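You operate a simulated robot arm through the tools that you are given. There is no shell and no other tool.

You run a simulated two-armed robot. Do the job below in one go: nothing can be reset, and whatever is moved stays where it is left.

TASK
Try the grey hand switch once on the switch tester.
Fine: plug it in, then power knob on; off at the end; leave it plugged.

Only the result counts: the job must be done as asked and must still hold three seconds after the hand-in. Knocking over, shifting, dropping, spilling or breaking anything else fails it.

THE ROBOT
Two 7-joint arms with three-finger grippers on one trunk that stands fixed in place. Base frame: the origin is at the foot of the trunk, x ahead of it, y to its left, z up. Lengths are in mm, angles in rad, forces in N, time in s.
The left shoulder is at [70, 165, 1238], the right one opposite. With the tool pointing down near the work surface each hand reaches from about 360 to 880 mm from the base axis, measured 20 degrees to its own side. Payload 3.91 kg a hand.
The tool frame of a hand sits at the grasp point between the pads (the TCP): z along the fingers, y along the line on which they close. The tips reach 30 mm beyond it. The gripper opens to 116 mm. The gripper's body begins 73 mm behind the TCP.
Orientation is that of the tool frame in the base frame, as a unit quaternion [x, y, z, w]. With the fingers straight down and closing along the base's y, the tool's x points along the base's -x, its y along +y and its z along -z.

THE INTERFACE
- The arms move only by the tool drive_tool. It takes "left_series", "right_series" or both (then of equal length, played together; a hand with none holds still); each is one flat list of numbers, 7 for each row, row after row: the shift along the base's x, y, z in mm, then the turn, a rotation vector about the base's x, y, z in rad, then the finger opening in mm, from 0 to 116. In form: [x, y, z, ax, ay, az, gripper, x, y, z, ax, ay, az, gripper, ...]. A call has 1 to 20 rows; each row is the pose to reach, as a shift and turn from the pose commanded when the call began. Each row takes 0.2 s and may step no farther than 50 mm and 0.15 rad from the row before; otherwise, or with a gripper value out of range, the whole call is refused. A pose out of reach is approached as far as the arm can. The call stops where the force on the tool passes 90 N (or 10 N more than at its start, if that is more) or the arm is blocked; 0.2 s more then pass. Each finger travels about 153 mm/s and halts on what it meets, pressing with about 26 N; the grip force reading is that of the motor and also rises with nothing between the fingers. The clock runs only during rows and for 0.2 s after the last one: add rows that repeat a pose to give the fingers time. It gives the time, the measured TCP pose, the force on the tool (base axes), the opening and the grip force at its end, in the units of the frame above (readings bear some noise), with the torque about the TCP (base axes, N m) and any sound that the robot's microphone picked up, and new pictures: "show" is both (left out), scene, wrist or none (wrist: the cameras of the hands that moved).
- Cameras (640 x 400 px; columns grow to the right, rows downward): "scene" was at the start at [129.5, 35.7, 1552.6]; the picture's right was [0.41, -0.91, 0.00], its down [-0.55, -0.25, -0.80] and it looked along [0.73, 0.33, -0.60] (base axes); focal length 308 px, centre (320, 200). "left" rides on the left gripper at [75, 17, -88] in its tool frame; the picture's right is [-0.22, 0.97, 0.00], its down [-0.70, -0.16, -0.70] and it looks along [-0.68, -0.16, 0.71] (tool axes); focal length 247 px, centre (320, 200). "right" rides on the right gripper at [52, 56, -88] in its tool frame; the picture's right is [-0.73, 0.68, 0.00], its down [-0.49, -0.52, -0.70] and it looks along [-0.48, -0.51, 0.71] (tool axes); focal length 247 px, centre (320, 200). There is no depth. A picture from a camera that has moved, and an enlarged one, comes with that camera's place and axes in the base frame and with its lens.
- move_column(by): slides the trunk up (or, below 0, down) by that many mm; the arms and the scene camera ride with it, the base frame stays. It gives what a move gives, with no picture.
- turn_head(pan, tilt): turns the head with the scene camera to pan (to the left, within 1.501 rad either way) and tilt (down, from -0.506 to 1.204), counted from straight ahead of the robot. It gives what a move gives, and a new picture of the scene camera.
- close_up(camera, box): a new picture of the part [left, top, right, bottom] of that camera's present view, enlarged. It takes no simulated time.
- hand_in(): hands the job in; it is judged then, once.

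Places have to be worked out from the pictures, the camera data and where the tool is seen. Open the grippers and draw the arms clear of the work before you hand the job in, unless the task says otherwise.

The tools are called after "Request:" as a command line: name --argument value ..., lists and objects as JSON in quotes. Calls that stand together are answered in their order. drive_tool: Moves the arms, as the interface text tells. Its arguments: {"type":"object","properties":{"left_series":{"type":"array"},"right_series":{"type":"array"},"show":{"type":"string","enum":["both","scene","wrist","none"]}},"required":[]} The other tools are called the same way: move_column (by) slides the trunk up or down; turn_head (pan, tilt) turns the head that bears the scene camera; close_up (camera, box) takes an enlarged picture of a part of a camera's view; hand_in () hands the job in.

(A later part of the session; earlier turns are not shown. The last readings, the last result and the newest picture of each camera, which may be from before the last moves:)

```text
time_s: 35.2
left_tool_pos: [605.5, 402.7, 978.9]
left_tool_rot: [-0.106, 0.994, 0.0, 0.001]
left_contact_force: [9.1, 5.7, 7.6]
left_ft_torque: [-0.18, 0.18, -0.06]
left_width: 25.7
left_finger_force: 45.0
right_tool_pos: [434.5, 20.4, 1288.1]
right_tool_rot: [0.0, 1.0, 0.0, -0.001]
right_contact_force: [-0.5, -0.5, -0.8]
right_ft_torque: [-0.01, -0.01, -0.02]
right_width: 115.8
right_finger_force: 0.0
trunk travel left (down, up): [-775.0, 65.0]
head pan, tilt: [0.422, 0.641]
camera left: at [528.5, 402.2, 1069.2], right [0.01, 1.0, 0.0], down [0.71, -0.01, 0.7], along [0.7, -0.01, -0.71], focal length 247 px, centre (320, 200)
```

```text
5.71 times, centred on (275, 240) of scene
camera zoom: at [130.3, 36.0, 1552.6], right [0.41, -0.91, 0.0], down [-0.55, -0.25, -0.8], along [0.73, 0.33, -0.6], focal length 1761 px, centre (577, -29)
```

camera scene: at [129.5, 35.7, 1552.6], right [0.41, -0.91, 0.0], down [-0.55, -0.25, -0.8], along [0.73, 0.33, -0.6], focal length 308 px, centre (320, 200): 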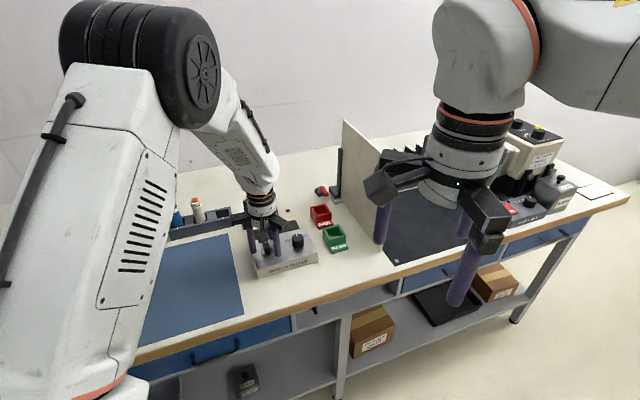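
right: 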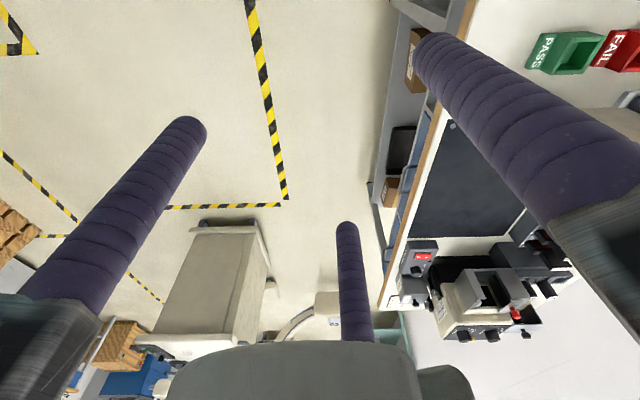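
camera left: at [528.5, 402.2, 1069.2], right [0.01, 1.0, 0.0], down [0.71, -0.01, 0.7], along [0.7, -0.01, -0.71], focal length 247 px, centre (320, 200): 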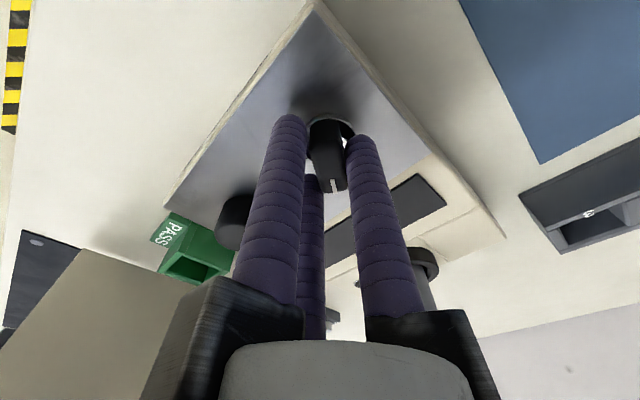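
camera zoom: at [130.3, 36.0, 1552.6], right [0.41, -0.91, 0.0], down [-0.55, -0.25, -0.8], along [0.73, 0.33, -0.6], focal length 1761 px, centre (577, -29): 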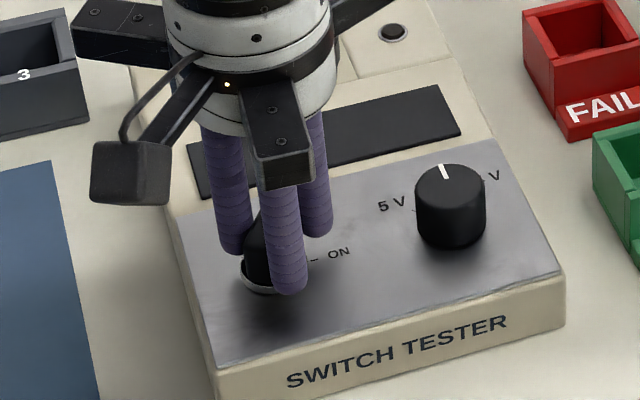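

The knob follows the hand and the tester hasn't shifted. I'll complete the quarter turn to ON.

Request:
drive_tool --left_series '[0, 0.2, 0, 0, 0, -0.143, 14, -0.8, 0.1, 0, 0, 0, -0.286, 14, -1.5, 0, 0, 0, 0, -0.428, 14, -2.3, 0, 0, 0, 0, -0.571, 14, -3.0, 0.1, 0, 0, 0, -0.714, 14, -3.7, 0.3, 0, 0, 0, -0.857, 14, -4.3, 0.6, 0, 0, 0, -1.0, 14, -4.3, 0.6, 0, 0, 0, -1.0, 14]'

Request:
close_up --camera "left" --box '[230, 60, 410, 240]'

Request:
close_up --camera "scene" --box '[240, 185, 320, 275]'

```text
time_s: 37.0
left_tool_pos: [601.0, 402.8, 979.6]
left_tool_rot: [0.385, 0.923, 0.0, 0.0]
left_contact_force: [8.5, 13.0, 5.5]
left_ft_torque: [0.59, 0.2, 0.01]
left_width: 25.7
left_finger_force: 45.3
right_tool_pos: [434.3, 20.6, 1286.5]
right_tool_rot: [0.0, 1.0, 0.0, -0.001]
right_contact_force: [0.3, -0.1, 1.1]
right_ft_torque: [0.02, 0.0, 0.01]
right_width: 116.0
right_finger_force: 0.1
trunk travel left (down, up): [-775.0, 65.0]
head pan, tilt: [0.422, 0.641]
camera scene: at [130.3, 37.5, 1552.6], right [0.41, -0.91, 0.0], down [-0.55, -0.25, -0.8], along [0.73, 0.33, -0.6], focal length 308 px, centre (320, 200)
camera left: at [560.1, 467.9, 1069.2], right [0.85, 0.53, 0.0], down [0.38, -0.61, 0.7], along [0.37, -0.59, -0.71], focal length 247 px, centre (320, 200)
```

scene: 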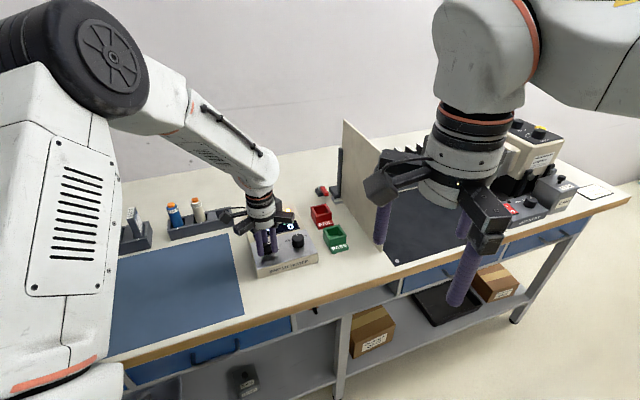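
left: 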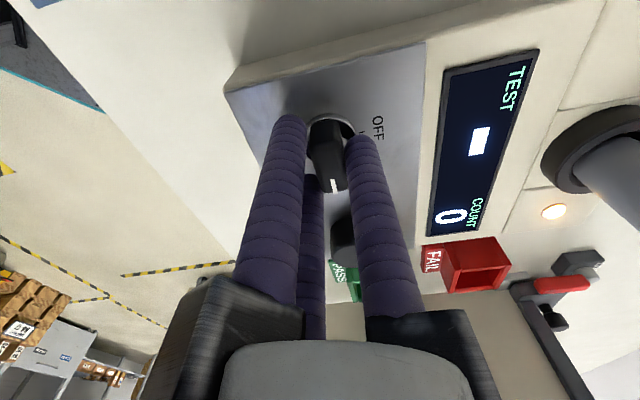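

```text
2.22 times, centred on (320, 150) of left
camera zoom: at [560.1, 467.9, 1069.2], right [0.85, 0.53, 0.0], down [0.38, -0.61, 0.7], along [0.37, -0.59, -0.71], focal length 549 px, centre (320, 311)
```

zoom: 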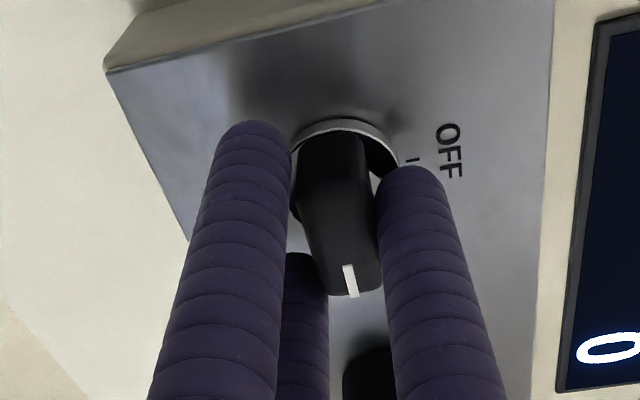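

```text
4.44 times, centred on (280, 230) of scene
camera zoom: at [130.3, 37.5, 1552.6], right [0.41, -0.91, 0.0], down [-0.55, -0.25, -0.8], along [0.73, 0.33, -0.6], focal length 1370 px, centre (498, 67)
```

zoom: 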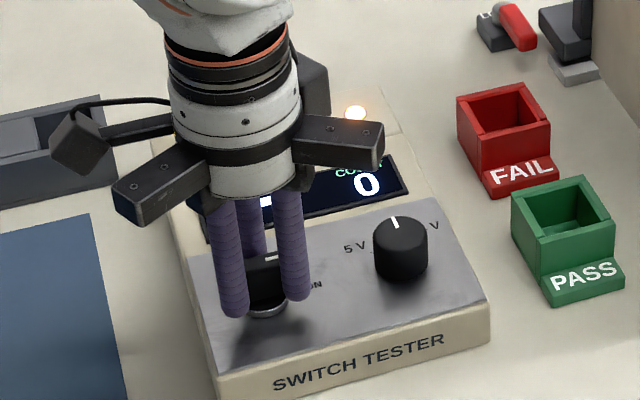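

Power is on: the lamp is lit and the display reads TEST, COUNT 0. I'll open the jaws off the knob and rise straight up.

Request:
drive_tool --left_series '[0.8, 1.0, 0, 0, 0, 0, 30, 0.8, 1.0, 0, 0, 0, 0, 45, 0.8, 1.0, 0, 0, 0, 0, 60, 0.8, 1.0, 0, 0, 0, 0, 60, 0.8, 1.0, 30, 0, 0, 0, 60, 0.8, 1.0, 70, 0, 0, 0, 60, 0.8, 1.0, 110, 0, 0, 0, 60, 0.8, 1.0, 140, 0, 0, 0, 60, 0.8, 1.0, 140, 0, 0, 0, 60]'

Request:
close_up --camera "scene" --box '[235, 185, 325, 275]'

```text
time_s: 39.0
left_tool_pos: [602.9, 401.0, 1120.3]
left_tool_rot: [0.384, 0.924, 0.001, 0.0]
left_contact_force: [-0.6, 0.5, 0.2]
left_ft_torque: [0.0, 0.02, 0.0]
left_width: 60.1
left_finger_force: 0.0
right_tool_pos: [432.7, 19.6, 1287.8]
right_tool_rot: [0.001, 1.0, 0.001, 0.0]
right_contact_force: [-0.1, -0.3, -0.6]
right_ft_torque: [0.02, -0.01, 0.01]
right_width: 116.0
right_finger_force: 0.1
trunk travel left (down, up): [-775.0, 65.0]
head pan, tilt: [0.422, 0.641]
camera scene: at [129.9, 35.9, 1552.6], right [0.41, -0.91, 0.0], down [-0.55, -0.25, -0.8], along [0.73, 0.33, -0.6], focal length 308 px, centre (320, 200)
camera left: at [561.5, 465.7, 1211.2], right [0.85, 0.53, 0.0], down [0.38, -0.61, 0.7], along [0.37, -0.59, -0.71], focal length 247 px, centre (320, 200)
```

scene: 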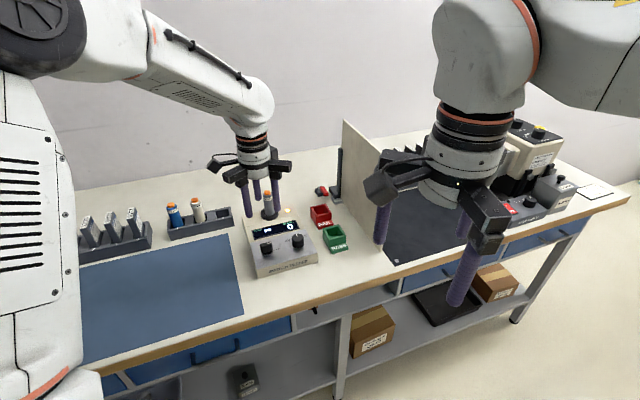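
left: 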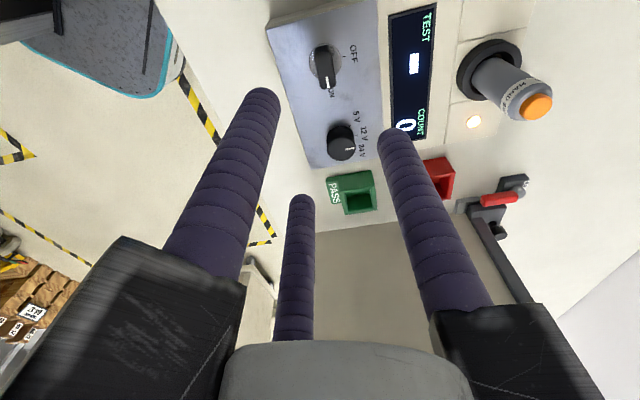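

```text
4.44 times, centred on (280, 230) of scene
camera zoom: at [129.9, 35.9, 1552.6], right [0.41, -0.91, 0.0], down [-0.55, -0.25, -0.8], along [0.73, 0.33, -0.6], focal length 1370 px, centre (498, 67)
```

zoom: 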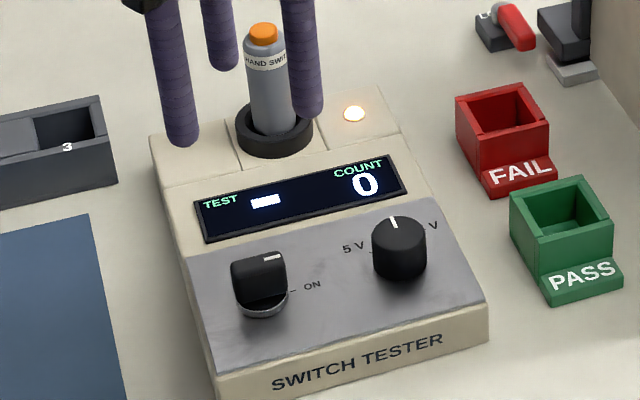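

The knob points to ON and the count reads 0. I'll close the jaws and move over the orange button at about (745, 485, 1027), staying well above it, to check the alignment.

Request:
drive_tool --left_series '[28, 16.5, 0, 0, 0, 0, 30, 57, 33, 0, 0, 0, 0, 10, 86, 49.5, 0, 0, 0, 0, 0, 114, 66, 0, 0, 0, 0, 0, 142.7, 82.8, 0, 0, 0, 0, 0, 142.7, 82.8, 0, 0, 0, 0, 0, 142.7, 82.8, 0, 0, 0, 0, 0]'

Request:
close_up --camera "left" --box '[240, 40, 400, 200]'

Request:
close_up --camera "scene" --box '[235, 150, 305, 220]'

```text
time_s: 40.6
left_tool_pos: [744.5, 483.5, 1119.6]
left_tool_rot: [0.384, 0.923, 0.0, 0.0]
left_contact_force: [-0.8, 0.3, -0.6]
left_ft_torque: [-0.04, 0.01, -0.01]
left_width: 9.3
left_finger_force: 25.9
right_tool_pos: [432.9, 19.1, 1289.2]
right_tool_rot: [0.0, 1.0, -0.001, 0.0]
right_contact_force: [0.1, 0.5, 0.5]
right_ft_torque: [-0.02, -0.03, -0.01]
right_width: 115.9
right_finger_force: 0.1
trunk travel left (down, up): [-775.0, 65.0]
head pan, tilt: [0.422, 0.641]
camera scene: at [129.1, 35.5, 1552.7], right [0.41, -0.91, 0.0], down [-0.55, -0.24, -0.8], along [0.73, 0.33, -0.6], focal length 308 px, centre (320, 200)
camera left: at [702.4, 548.3, 1209.8], right [0.85, 0.53, 0.0], down [0.38, -0.61, 0.7], along [0.37, -0.59, -0.71], focal length 247 px, centre (320, 200)
```

scene: 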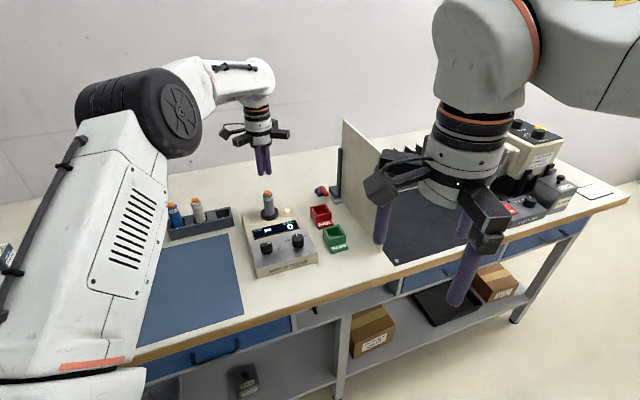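
left: 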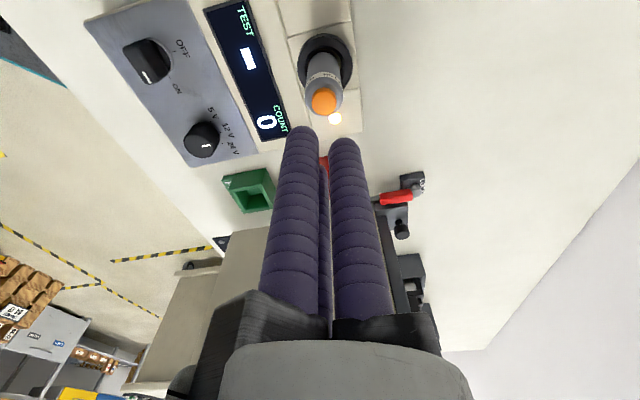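

```text
2.50 times, centred on (320, 120) of left
camera zoom: at [702.4, 548.3, 1209.8], right [0.85, 0.53, 0.0], down [0.38, -0.61, 0.7], along [0.37, -0.59, -0.71], focal length 617 px, centre (320, 400)
```

zoom: 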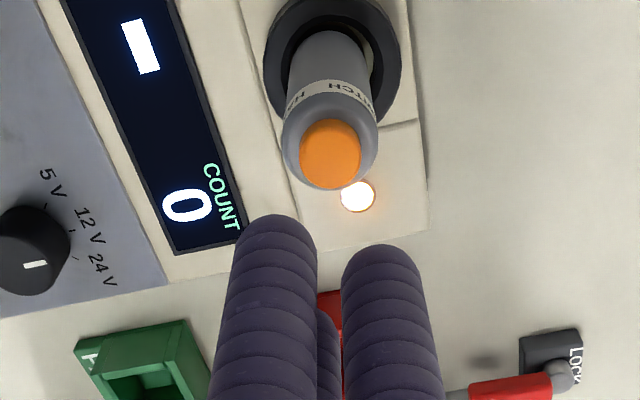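

```text
5.71 times, centred on (270, 185) of scene
camera zoom: at [129.1, 35.5, 1552.7], right [0.41, -0.91, 0.0], down [-0.55, -0.24, -0.8], along [0.73, 0.33, -0.6], focal length 1761 px, centre (606, 286)
```

zoom: 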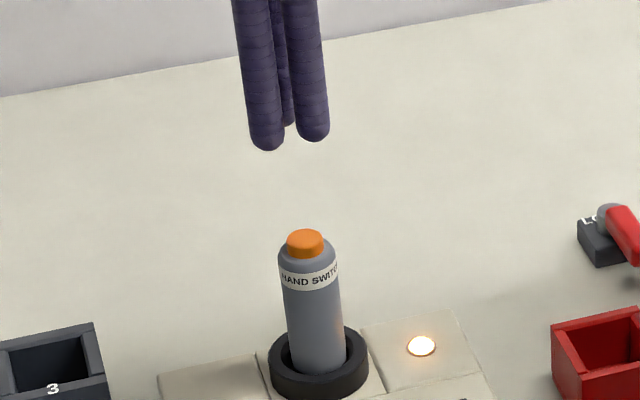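

The closed jaws stop at 9 mm, forming a flat-ended triangle of tips that suits the 18 mm button. I'll shift slightly and lower to about 8–10 mm above the button to judge the alignment closely.

Request:
drive_tool --left_series '[1.5, 0.3, -20, 0, 0, 0, 0, 1.5, 0.3, -40, 0, 0, 0, 0, 1.5, 0.3, -52, 0, 0, 0, 0, 1.5, 0.3, -52, 0, 0, 0, 0]'

Request:
close_up --camera "left" --box '[260, 60, 400, 200]'

Request:
close_up --camera "scene" --box '[245, 165, 295, 215]'

```text
time_s: 41.6
left_tool_pos: [745.0, 483.9, 1068.0]
left_tool_rot: [0.384, 0.923, 0.0, 0.0]
left_contact_force: [-0.8, -0.7, 0.0]
left_ft_torque: [-0.01, 0.04, 0.03]
left_width: 9.0
left_finger_force: 26.0
right_tool_pos: [434.3, 18.6, 1287.1]
right_tool_rot: [0.0, 1.0, 0.0, 0.0]
right_contact_force: [-0.1, -0.4, 0.8]
right_ft_torque: [-0.03, 0.06, 0.01]
right_width: 116.3
right_finger_force: 0.1
trunk travel left (down, up): [-775.0, 65.0]
head pan, tilt: [0.422, 0.641]
camera scene: at [129.3, 35.5, 1552.7], right [0.41, -0.91, 0.0], down [-0.55, -0.24, -0.8], along [0.73, 0.33, -0.6], focal length 308 px, centre (320, 200)
camera left: at [704.4, 549.5, 1157.8], right [0.85, 0.53, 0.0], down [0.38, -0.61, 0.7], along [0.37, -0.59, -0.71], focal length 247 px, centre (320, 200)
```

scene: 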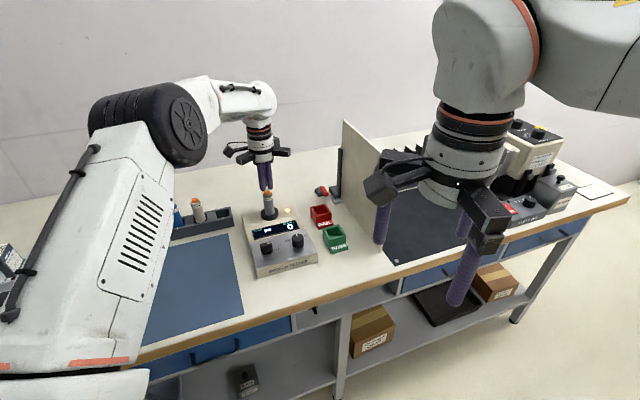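
left: 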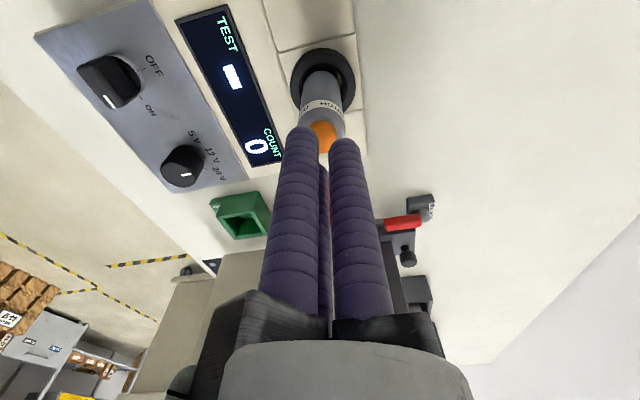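

```text
2.86 times, centred on (330, 130) of left
camera zoom: at [704.4, 549.5, 1157.8], right [0.85, 0.53, 0.0], down [0.38, -0.61, 0.7], along [0.37, -0.59, -0.71], focal length 706 px, centre (291, 400)
```

zoom: 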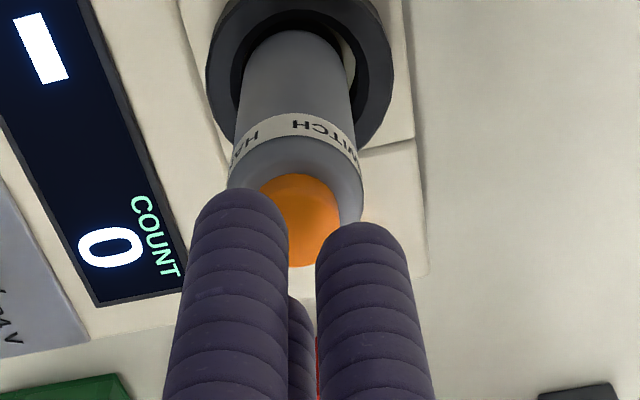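

```text
8.00 times, centred on (270, 190) of scene
camera zoom: at [129.3, 35.5, 1552.7], right [0.41, -0.91, 0.0], down [-0.55, -0.24, -0.8], along [0.73, 0.33, -0.6], focal length 2465 px, centre (720, 280)
```

zoom: 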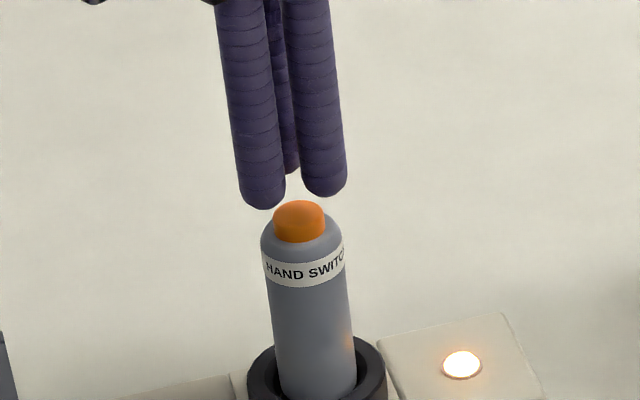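

The tips sit above the button with about a 13 mm gap. I'll nudge +0.9 mm in x and step down, reading the force between short moves; if contact is made I'll keep the button held and not bounce it.

Request:
drive_tool --left_series '[0.9, 0, -5, 0, 0, 0, 0, 0.9, 0, -9, 0, 0, 0, 0, 0.9, 0, -11, 0, 0, 0, 0, 0.9, 0, -12, 0, 0, 0, 0]'

Request:
close_up --camera "scene" --box '[245, 165, 325, 245]'

Request:
close_up --camera "left" --box '[200, 40, 400, 200]'

```text
time_s: 42.6
left_tool_pos: [745.8, 485.8, 1055.8]
left_tool_rot: [0.384, 0.923, 0.0, 0.001]
left_contact_force: [1.0, -0.3, 1.1]
left_ft_torque: [0.02, -0.03, 0.0]
left_width: 9.3
left_finger_force: 25.9
right_tool_pos: [433.3, 19.0, 1288.1]
right_tool_rot: [0.001, 1.0, 0.0, 0.0]
right_contact_force: [-0.1, -0.3, 0.2]
right_ft_torque: [0.02, -0.01, 0.0]
right_width: 116.1
right_finger_force: 0.1
trunk travel left (down, up): [-775.0, 65.0]
head pan, tilt: [0.422, 0.641]
camera scene: at [129.5, 35.6, 1552.7], right [0.41, -0.91, 0.0], down [-0.55, -0.24, -0.8], along [0.73, 0.33, -0.6], focal length 308 px, centre (320, 200)
camera left: at [705.6, 550.2, 1144.9], right [0.85, 0.53, 0.0], down [0.38, -0.61, 0.7], along [0.37, -0.59, -0.71], focal length 247 px, centre (320, 200)
```

scene: 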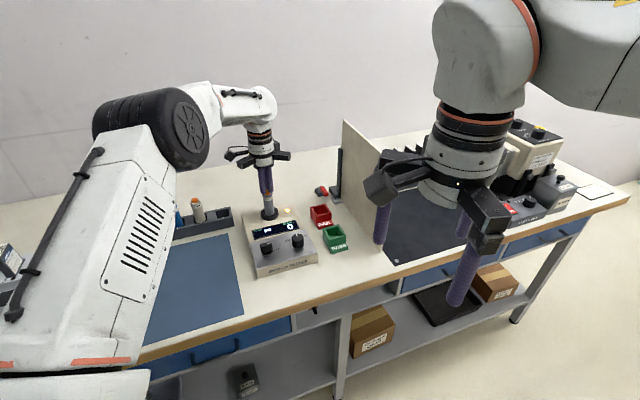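
left: 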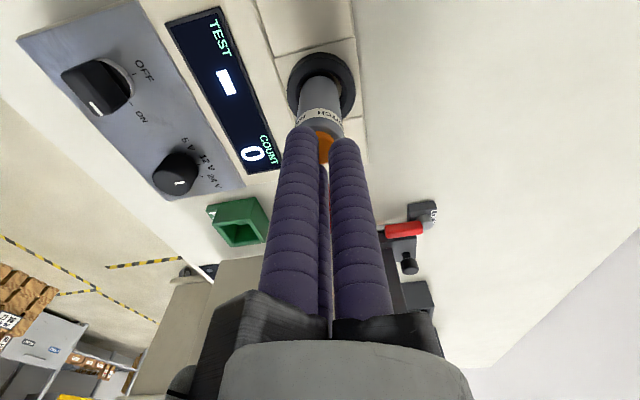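

```text
5.00 times, centred on (285, 205) of scene
camera zoom: at [129.5, 35.6, 1552.7], right [0.41, -0.91, 0.0], down [-0.55, -0.24, -0.8], along [0.73, 0.33, -0.6], focal length 1541 px, centre (495, 175)
```

zoom: 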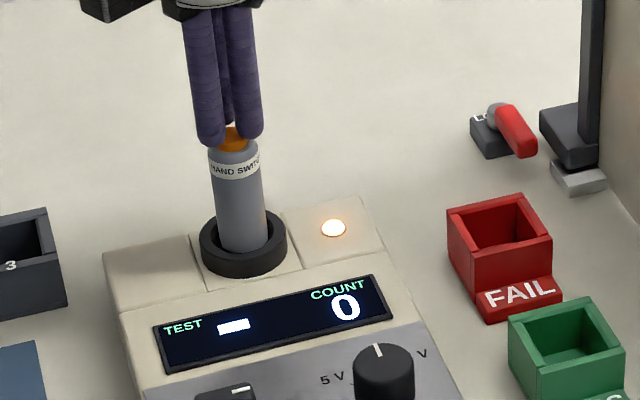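

```text
2.50 times, centred on (300, 120) of left
camera zoom: at [705.6, 550.2, 1144.9], right [0.85, 0.53, 0.0], down [0.38, -0.61, 0.7], along [0.37, -0.59, -0.71], focal length 617 px, centre (370, 400)
```

zoom: 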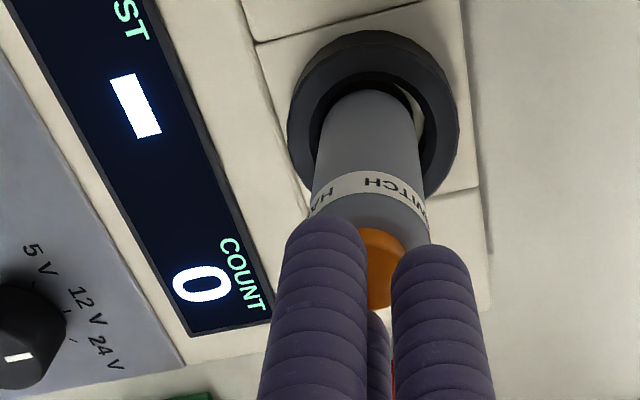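

The tips are just at the button, with no force yet and the count still 0. I'll press down 2 mm more.

Request:
drive_tool --left_series '[0, 0, -1, 0, 0, 0, 0, 0, 0, -2, 0, 0, 0, 0, 0, 0, -2, 0, 0, 0, 0]' --show "wrist"

Request:
close_up --camera "scene" --box '[245, 165, 325, 245]'

```text
time_s: 43.4
left_tool_pos: [747.1, 483.8, 1053.5]
left_tool_rot: [0.383, 0.924, 0.0, 0.001]
left_contact_force: [0.0, 0.6, 2.7]
left_ft_torque: [0.0, -0.01, 0.03]
left_width: 9.3
left_finger_force: 26.1
right_tool_pos: [434.2, 20.2, 1288.3]
right_tool_rot: [0.0, 1.0, 0.0, -0.001]
right_contact_force: [-0.1, 0.0, 0.0]
right_ft_torque: [-0.05, -0.01, 0.02]
right_width: 116.0
right_finger_force: 0.0
trunk travel left (down, up): [-775.0, 65.0]
head pan, tilt: [0.422, 0.641]
heard: click
camera left: at [705.7, 549.7, 1143.5], right [0.85, 0.53, 0.0], down [0.38, -0.61, 0.7], along [0.37, -0.59, -0.71], focal length 247 px, centre (320, 200)
```

left: 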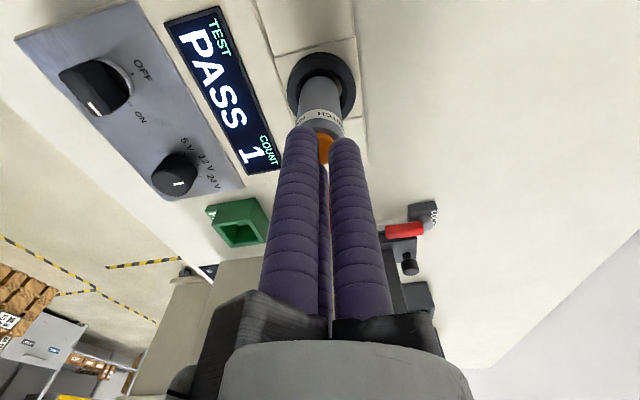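

```text
5.00 times, centred on (285, 205) of scene
camera zoom: at [129.2, 35.5, 1552.7], right [0.41, -0.91, 0.0], down [-0.55, -0.24, -0.8], along [0.73, 0.33, -0.6], focal length 1541 px, centre (495, 175)
```

zoom: 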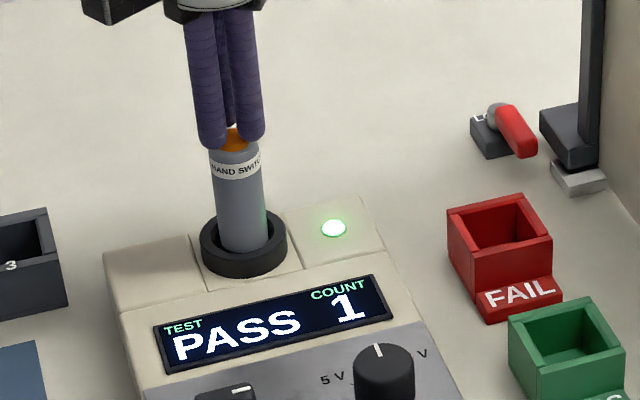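

A click: the tester shows PASS, COUNT 1 and a green lamp. I'll withdraw straight up at once, in one clean motion, so the button isn't pressed again.

Request:
drive_tool --left_series '[0, 0, 20, 0, 0, 0, 0, 0, 0, 45, 0, 0, 0, 0, 0, 0, 66, 0, 0, 0, 0, 0, 0, 66, 0, 0, 0, 0]'

Request:
close_up --camera "scene" --box '[235, 175, 325, 275]'

```text
time_s: 44.4
left_tool_pos: [746.2, 484.6, 1120.4]
left_tool_rot: [0.383, 0.924, -0.001, 0.0]
left_contact_force: [0.6, 0.1, 0.2]
left_ft_torque: [0.0, 0.0, 0.01]
left_width: 9.2
left_finger_force: 26.0
right_tool_pos: [433.8, 19.4, 1287.4]
right_tool_rot: [0.001, 1.0, 0.0, 0.0]
right_contact_force: [0.6, -0.5, -0.6]
right_ft_torque: [-0.01, 0.0, 0.01]
right_width: 115.9
right_finger_force: 0.1
trunk travel left (down, up): [-775.0, 65.0]
head pan, tilt: [0.422, 0.641]
camera scene: at [129.8, 35.8, 1552.6], right [0.41, -0.91, 0.0], down [-0.55, -0.25, -0.8], along [0.73, 0.33, -0.6], focal length 308 px, centre (320, 200)
camera left: at [704.9, 549.1, 1210.2], right [0.85, 0.53, 0.0], down [0.38, -0.61, 0.7], along [0.37, -0.59, -0.71], focal length 247 px, centre (320, 200)
```

scene: 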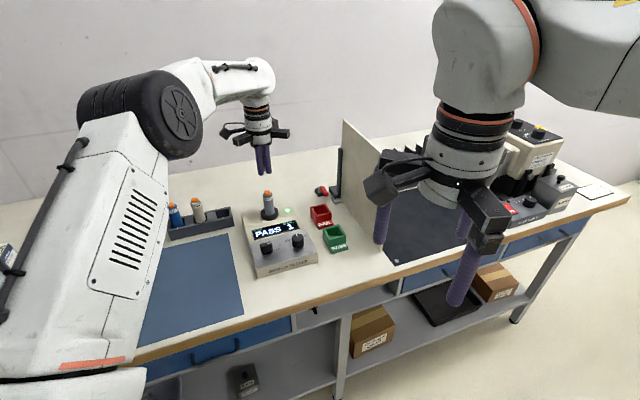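
left: 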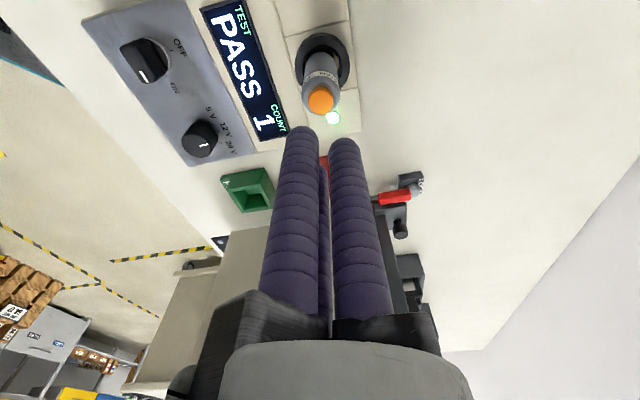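

```text
4.00 times, centred on (280, 225) of scene
camera zoom: at [129.8, 35.8, 1552.6], right [0.41, -0.91, 0.0], down [-0.55, -0.25, -0.8], along [0.73, 0.33, -0.6], focal length 1233 px, centre (480, 100)
```

zoom: 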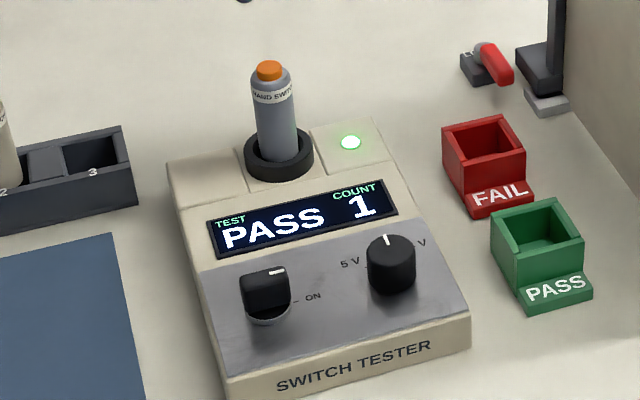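

The count stays at 1, with PASS and the lamp green. Now I'll go back above the power knob, retracing the same path with the jaws opening to 60 mm, and stop above it to verify.

Request:
drive_tool --left_series '[-29, -16.6, 0, 0, 0, 0, 20, -58, -33.2, 0, 0, 0, 0, 40, -87, -49.9, 0, 0, 0, 0, 60, -116, -66.5, 0, 0, 0, 0, 60, -145.1, -83.1, 0, 0, 0, 0, 60, -145.1, -83.1, -40, 0, 0, 0, 60, -145.1, -83.1, -80, 0, 0, 0, 60, -145.1, -83.1, -100, 0, 0, 0, 60, -145.1, -83.1, -100, 0, 0, 0, 60]'

Request:
close_up --camera "left" --box '[230, 40, 410, 220]'

Request:
close_up --camera "scene" --box '[235, 175, 325, 275]'

```text
time_s: 46.4
left_tool_pos: [603.1, 399.5, 1019.9]
left_tool_rot: [0.383, 0.924, 0.001, 0.0]
left_contact_force: [-0.6, -0.5, -0.2]
left_ft_torque: [0.04, -0.01, 0.0]
left_width: 60.0
left_finger_force: 0.1
right_tool_pos: [433.2, 19.9, 1287.5]
right_tool_rot: [0.0, 1.0, 0.0, 0.0]
right_contact_force: [1.1, 0.2, 0.3]
right_ft_torque: [0.01, -0.03, -0.05]
right_width: 116.0
right_finger_force: 0.1
trunk travel left (down, up): [-775.0, 65.0]
head pan, tilt: [0.422, 0.641]
camera scene: at [129.7, 35.9, 1552.6], right [0.41, -0.91, 0.0], down [-0.55, -0.25, -0.8], along [0.73, 0.33, -0.6], focal length 308 px, centre (320, 200)
camera left: at [561.9, 465.0, 1110.6], right [0.85, 0.53, 0.0], down [0.38, -0.61, 0.7], along [0.37, -0.59, -0.71], focal length 247 px, centre (320, 200)
```

scene: 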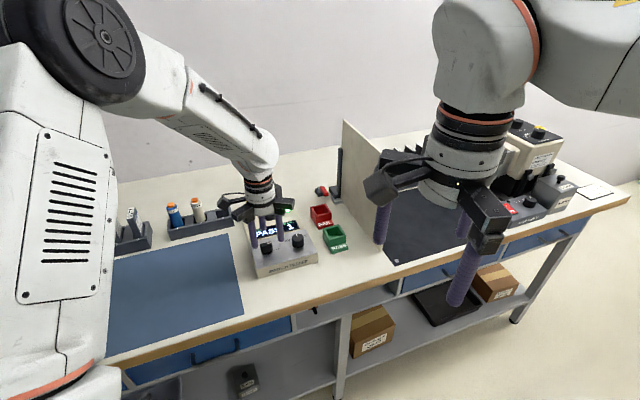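
left: 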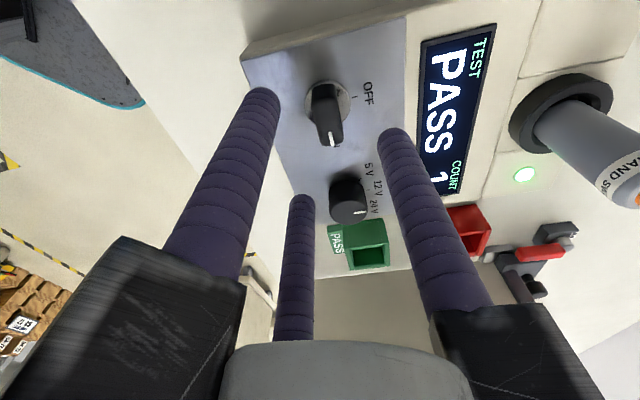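

```text
2.22 times, centred on (320, 130) of left
camera zoom: at [561.9, 465.0, 1110.6], right [0.85, 0.53, 0.0], down [0.38, -0.61, 0.7], along [0.37, -0.59, -0.71], focal length 549 px, centre (320, 356)
```

zoom: 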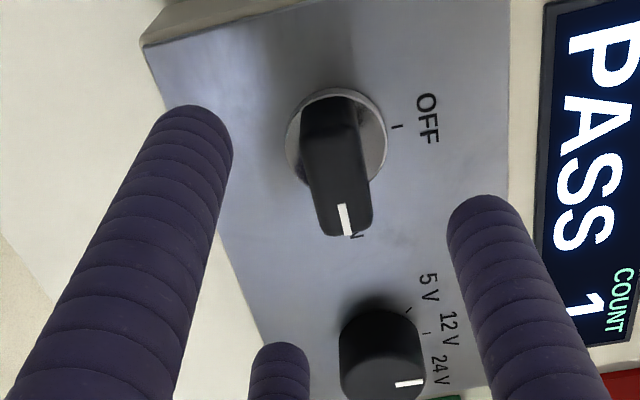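

```text
4.00 times, centred on (280, 225) of scene
camera zoom: at [129.7, 35.9, 1552.6], right [0.41, -0.91, 0.0], down [-0.55, -0.25, -0.8], along [0.73, 0.33, -0.6], focal length 1233 px, centre (480, 100)
```

zoom: 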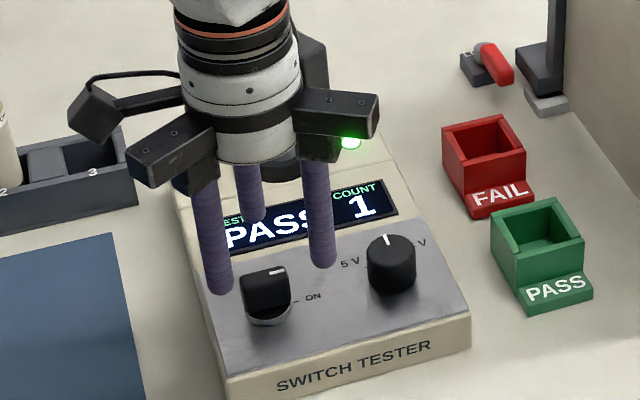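

The knob is centred among the open jaws as before. I'll descend the last 40 mm and grip the bar.

Request:
drive_tool --left_series '[0, 0, -20, 0, 0, 0, 60, 0, 0, -40, 0, 0, 0, 60, 0, 0, -40, 0, 0, 0, 45, 0, 0, -40, 0, 0, 0, 34, 0, 0, -40, 0, 0, 0, 28, 0, 0, -40, 0, 0, 0, 20, 0, 0, -40, 0, 0, 0, 14, 0, 0, -40, 0, 0, 0, 14]' --show "wrist"

Request:
close_up --camera "left" --box '[230, 60, 410, 240]'

```text
time_s: 48.2
left_tool_pos: [602.4, 401.0, 979.0]
left_tool_rot: [0.382, 0.924, 0.0, 0.0]
left_contact_force: [-0.9, 1.3, 0.2]
left_ft_torque: [0.03, 0.33, 0.47]
left_width: 25.7
left_finger_force: 44.5
right_tool_pos: [434.1, 20.5, 1288.2]
right_tool_rot: [0.0, 1.0, 0.0, 0.0]
right_contact_force: [0.0, -0.9, -0.8]
right_ft_torque: [-0.01, -0.01, -0.02]
right_width: 115.9
right_finger_force: 0.0
trunk travel left (down, up): [-775.0, 65.0]
head pan, tilt: [0.422, 0.641]
camera left: at [561.2, 466.5, 1070.1], right [0.85, 0.53, 0.0], down [0.38, -0.61, 0.7], along [0.37, -0.59, -0.71], focal length 247 px, centre (320, 200)
```

left: 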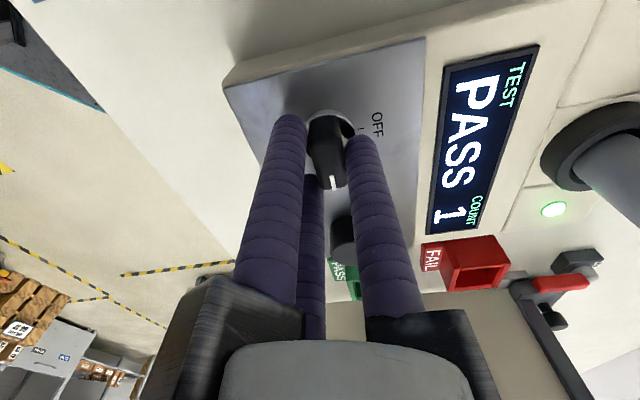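

```text
2.22 times, centred on (320, 150) of left
camera zoom: at [561.2, 466.5, 1070.1], right [0.85, 0.53, 0.0], down [0.38, -0.61, 0.7], along [0.37, -0.59, -0.71], focal length 549 px, centre (320, 311)
```

zoom: 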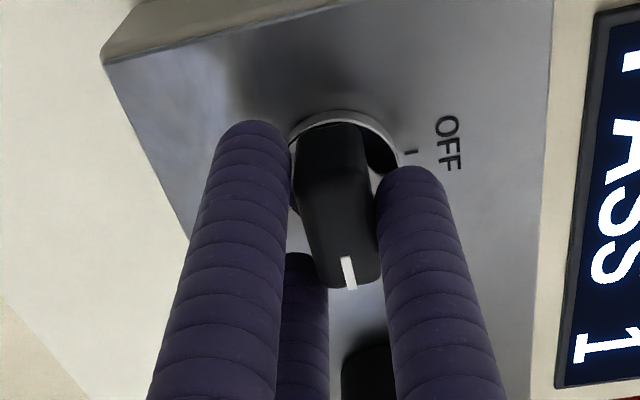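

Gripped again at 25.7 mm with almost no side load. I'll turn the knob counter-clockwise back toward OFF, first half, then check.

Request:
drive_tool --left_series '[0.47, -0.41, 0, 0, 0, 0.143, 14, 0.99, -0.74, 0, 0, 0, 0.286, 14, 1.55, -0.99, 0, 0, 0, 0.428, 14, 2.14, -1.17, 0, 0, 0, 0.571, 14, 2.75, -1.25, 0, 0, 0, 0.714, 14, 2.75, -1.25, 0, 0, 0, 0.714, 14]' --show "wrist"

Request:
close_up --camera "left" --box '[230, 60, 410, 240]'

```text
time_s: 49.6
left_tool_pos: [605.4, 401.5, 980.8]
left_tool_rot: [0.036, 0.999, 0.0, 0.001]
left_contact_force: [9.4, 6.1, 8.2]
left_ft_torque: [-0.08, 0.52, -0.04]
left_width: 25.4
left_finger_force: 45.3
right_tool_pos: [434.7, 20.9, 1289.0]
right_tool_rot: [0.001, 1.0, 0.0, -0.001]
right_contact_force: [0.8, -0.4, 0.6]
right_ft_torque: [0.02, 0.01, 0.05]
right_width: 116.0
right_finger_force: 0.0
trunk travel left (down, up): [-775.0, 65.0]
head pan, tilt: [0.422, 0.641]
camera left: at [532.1, 423.5, 1069.9], right [0.29, 0.96, 0.0], down [0.68, -0.21, 0.7], along [0.67, -0.2, -0.71], focal length 247 px, centre (320, 200)
```

left: 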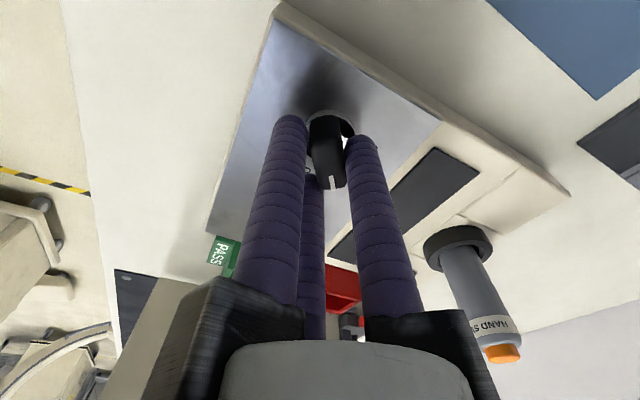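

```text
2.22 times, centred on (320, 150) of left
camera zoom: at [532.1, 423.5, 1069.9], right [0.29, 0.96, 0.0], down [0.68, -0.21, 0.7], along [0.67, -0.2, -0.71], focal length 549 px, centre (320, 311)
```

zoom: 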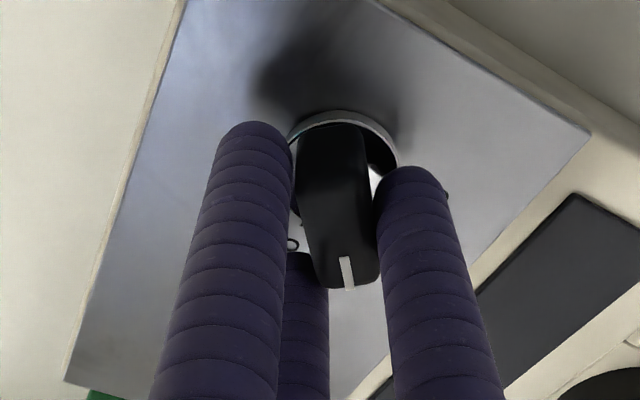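

The display has gone dark. I'll finish the remaining turn so the knob is fully at OFF.

Request:
drive_tool --left_series '[1.3, 0.5, 0, 0, 0, 0.143, 14, 1.8, 0.6, 0, 0, 0, 0.286, 14, 2.3, 0.8, 0, 0, 0, 0.428, 14, 2.7, 1.0, 0, 0, 0, 0.571, 14, 3.1, 1.3, 0, 0, 0, 0.714, 14, 3.4, 1.6, 0, 0, 0, 0.857, 14, 3.4, 1.6, 0, 0, 0, 0.857, 14]'

Request:
close_up --camera "left" --box '[230, 60, 410, 240]'

Request:
close_up --camera "scene" --box '[235, 175, 325, 275]'

```text
time_s: 51.2
left_tool_pos: [608.5, 404.1, 979.7]
left_tool_rot: [-0.384, 0.924, 0.0, 0.001]
left_contact_force: [15.5, 15.4, 17.5]
left_ft_torque: [0.49, -0.3, -0.05]
left_width: 26.1
left_finger_force: 44.9
right_tool_pos: [433.2, 20.3, 1288.3]
right_tool_rot: [0.0, 1.0, 0.0, -0.001]
right_contact_force: [-0.1, -0.4, -0.5]
right_ft_torque: [0.0, 0.01, 0.02]
right_width: 116.2
right_finger_force: 0.1
trunk travel left (down, up): [-775.0, 65.0]
head pan, tilt: [0.422, 0.641]
camera scene: at [130.1, 37.0, 1552.6], right [0.41, -0.91, 0.0], down [-0.55, -0.25, -0.8], along [0.73, 0.33, -0.6], focal length 308 px, centre (320, 200)
camera left: at [543.9, 363.0, 1069.9], right [-0.53, 0.85, 0.0], down [0.6, 0.38, 0.7], along [0.59, 0.37, -0.71], focal length 247 px, centre (320, 200)
```

scene: 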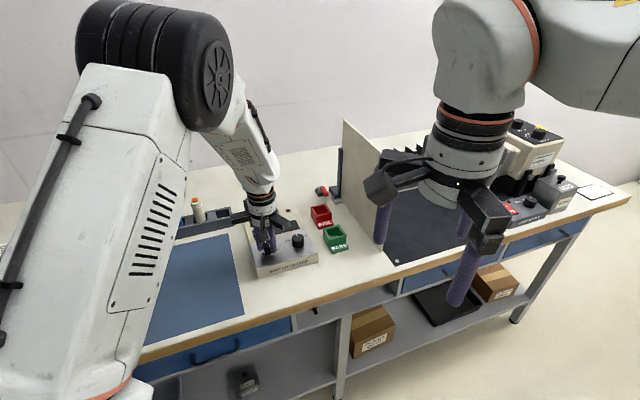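
left: 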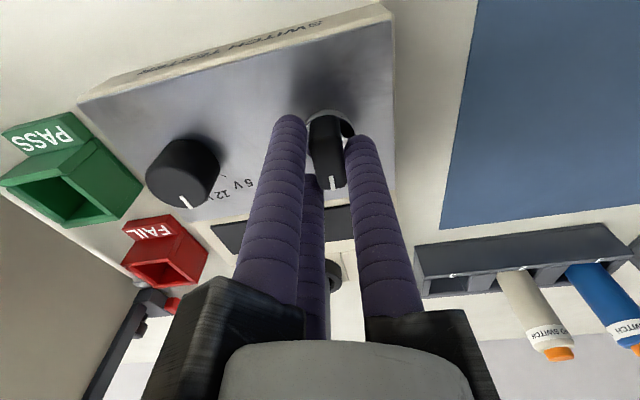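

```text
2.22 times, centred on (320, 150) of left
camera zoom: at [543.9, 363.0, 1069.9], right [-0.53, 0.85, 0.0], down [0.6, 0.38, 0.7], along [0.59, 0.37, -0.71], focal length 549 px, centre (320, 311)
```

zoom: 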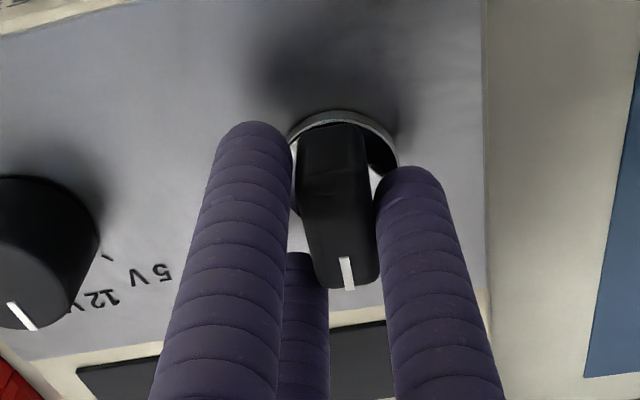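

```text
4.00 times, centred on (280, 225) of scene
camera zoom: at [130.1, 37.0, 1552.6], right [0.41, -0.91, 0.0], down [-0.55, -0.25, -0.8], along [0.73, 0.33, -0.6], focal length 1233 px, centre (480, 100)
```

zoom: 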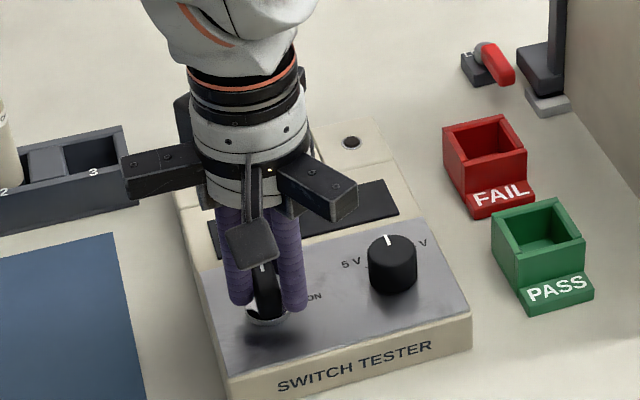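

The knob is back at OFF and the lamp and display are dark. I'll open the jaws and rise straight up.

Request:
drive_tool --left_series '[0.8, 0.8, 0.5, 0, 0, 0, 14, 1.2, 1.2, 0.5, 0, 0, 0, 32, 1.2, 1.2, 0.5, 0, 0, 0, 48, 1.2, 1.2, 0.5, 0, 0, 0, 60, 1.2, 1.2, 0.5, 0, 0, 0, 60, 1.2, 1.2, 30, 0, 0, 0, 60, 1.2, 1.2, 70, 0, 0, 0, 60, 1.2, 1.2, 110, 0, 0, 0, 60, 1.2, 1.2, 140, 0, 0, 0, 60, 1.2, 1.2, 140, 0, 0, 0, 60]'

Request:
close_up --camera "left" --box '[200, 20, 440, 220]'

Request:
close_up --camera "scene" --box '[235, 175, 325, 275]'

```text
time_s: 53.4
left_tool_pos: [612.6, 401.6, 1119.4]
left_tool_rot: [-0.383, 0.924, 0.0, 0.0]
left_contact_force: [0.1, -0.4, -0.3]
left_ft_torque: [-0.02, 0.02, 0.01]
left_width: 60.3
left_finger_force: 0.0
right_tool_pos: [434.2, 19.2, 1287.4]
right_tool_rot: [0.001, 1.0, 0.0, 0.001]
right_contact_force: [-0.6, 0.7, 0.9]
right_ft_torque: [-0.03, 0.02, 0.03]
right_width: 116.0
right_finger_force: 0.1
trunk travel left (down, up): [-775.0, 65.0]
head pan, tilt: [0.422, 0.641]
camera scene: at [129.9, 35.8, 1552.6], right [0.41, -0.91, 0.0], down [-0.55, -0.25, -0.8], along [0.73, 0.33, -0.6], focal length 308 px, centre (320, 200)
camera left: at [546.3, 361.5, 1208.6], right [-0.53, 0.85, 0.0], down [0.61, 0.38, 0.7], along [0.59, 0.37, -0.71], focal length 247 px, centre (320, 200)
```

scene: 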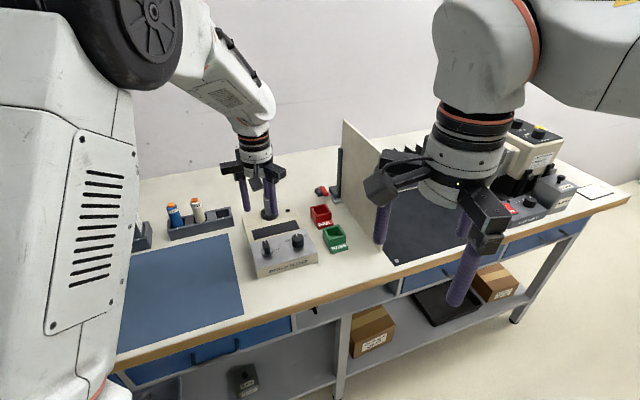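
left: 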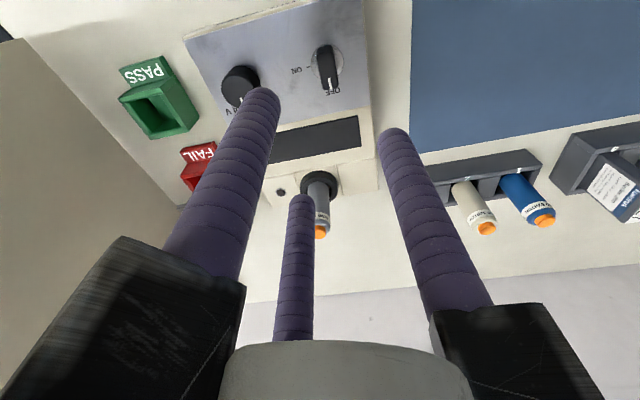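

```text
2.00 times, centred on (320, 120) of left
camera zoom: at [546.3, 361.5, 1208.6], right [-0.53, 0.85, 0.0], down [0.61, 0.38, 0.7], along [0.59, 0.37, -0.71], focal length 494 px, centre (320, 360)
```

zoom: 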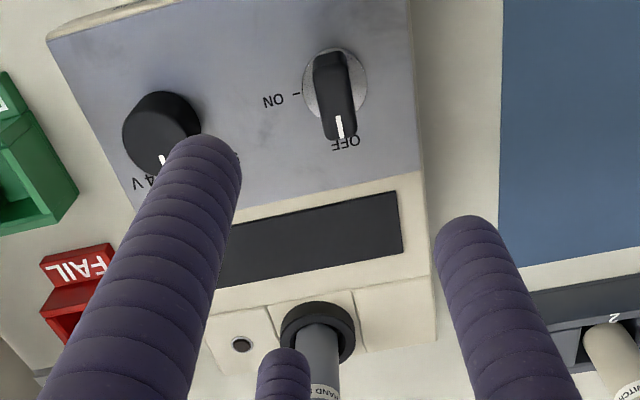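

```text
4.00 times, centred on (280, 225) of scene
camera zoom: at [129.9, 35.8, 1552.6], right [0.41, -0.91, 0.0], down [-0.55, -0.25, -0.8], along [0.73, 0.33, -0.6], focal length 1233 px, centre (480, 100)
```

zoom: 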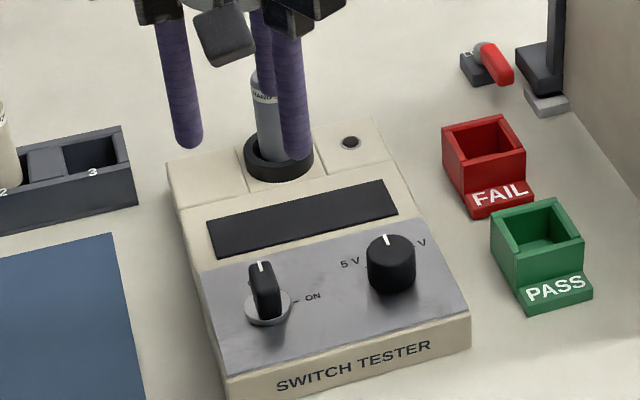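

The knob is at OFF, the display and lamp are dark, and the switch remains plugged. I'll draw the left arm up and away to its starting place with the gripper open.

Request:
drive_tool --left_series '[0, 0, 40, 0, 0, 0, 60, 0, 0, 80, 0, 0, -0.1, 70, -40, 20, 100, 0, 0, -0.2, 90, -75, 45, 120, 0, 0, -0.32, 116, -108, 75, 140, 0, 0, -0.44, 116, -140, 105, 160, 0, 0, -0.56, 116, -172, 137, 182, 0, 0, -0.68, 116, -203, 170, 205, 0, 0, -0.785, 116, -203, 170, 205, 0, 0, -0.785, 116]'

Request:
close_up --camera "scene" --box '[150, 165, 350, 290]'

Request:
close_up --camera "left" --box '[200, 80, 440, 230]'

```text
refused: row 7 steps farther than a row can; nothing moved
```

```text
3.20 times, centred on (250, 228) of scene
camera zoom: at [129.9, 35.8, 1552.6], right [0.41, -0.91, 0.0], down [-0.55, -0.25, -0.8], along [0.73, 0.33, -0.6], focal length 986 px, centre (544, 112)
```

zoom: 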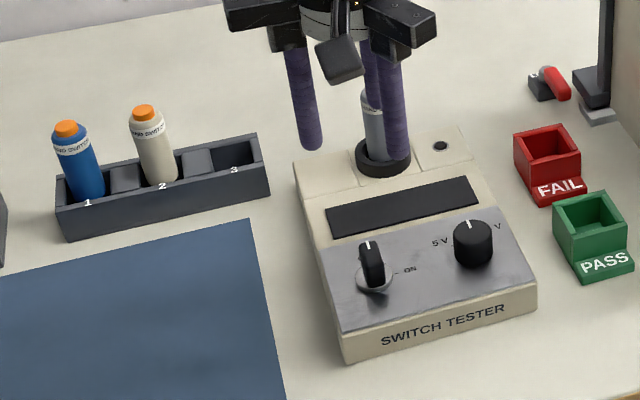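

```text
2.67 times, centred on (320, 155) of left
camera zoom: at [546.3, 361.5, 1208.6], right [-0.53, 0.85, 0.0], down [0.61, 0.38, 0.7], along [0.59, 0.37, -0.71], focal length 659 px, centre (320, 320)
```

zoom: 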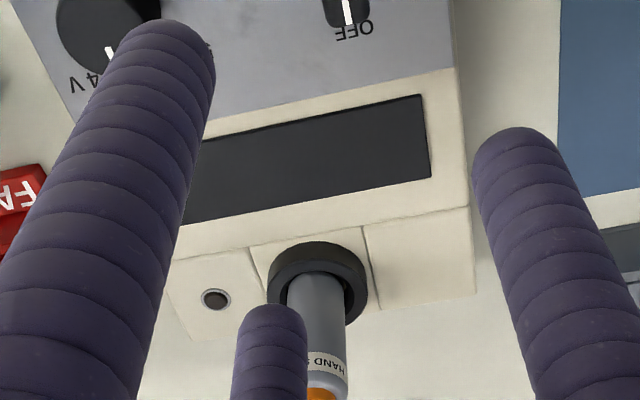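

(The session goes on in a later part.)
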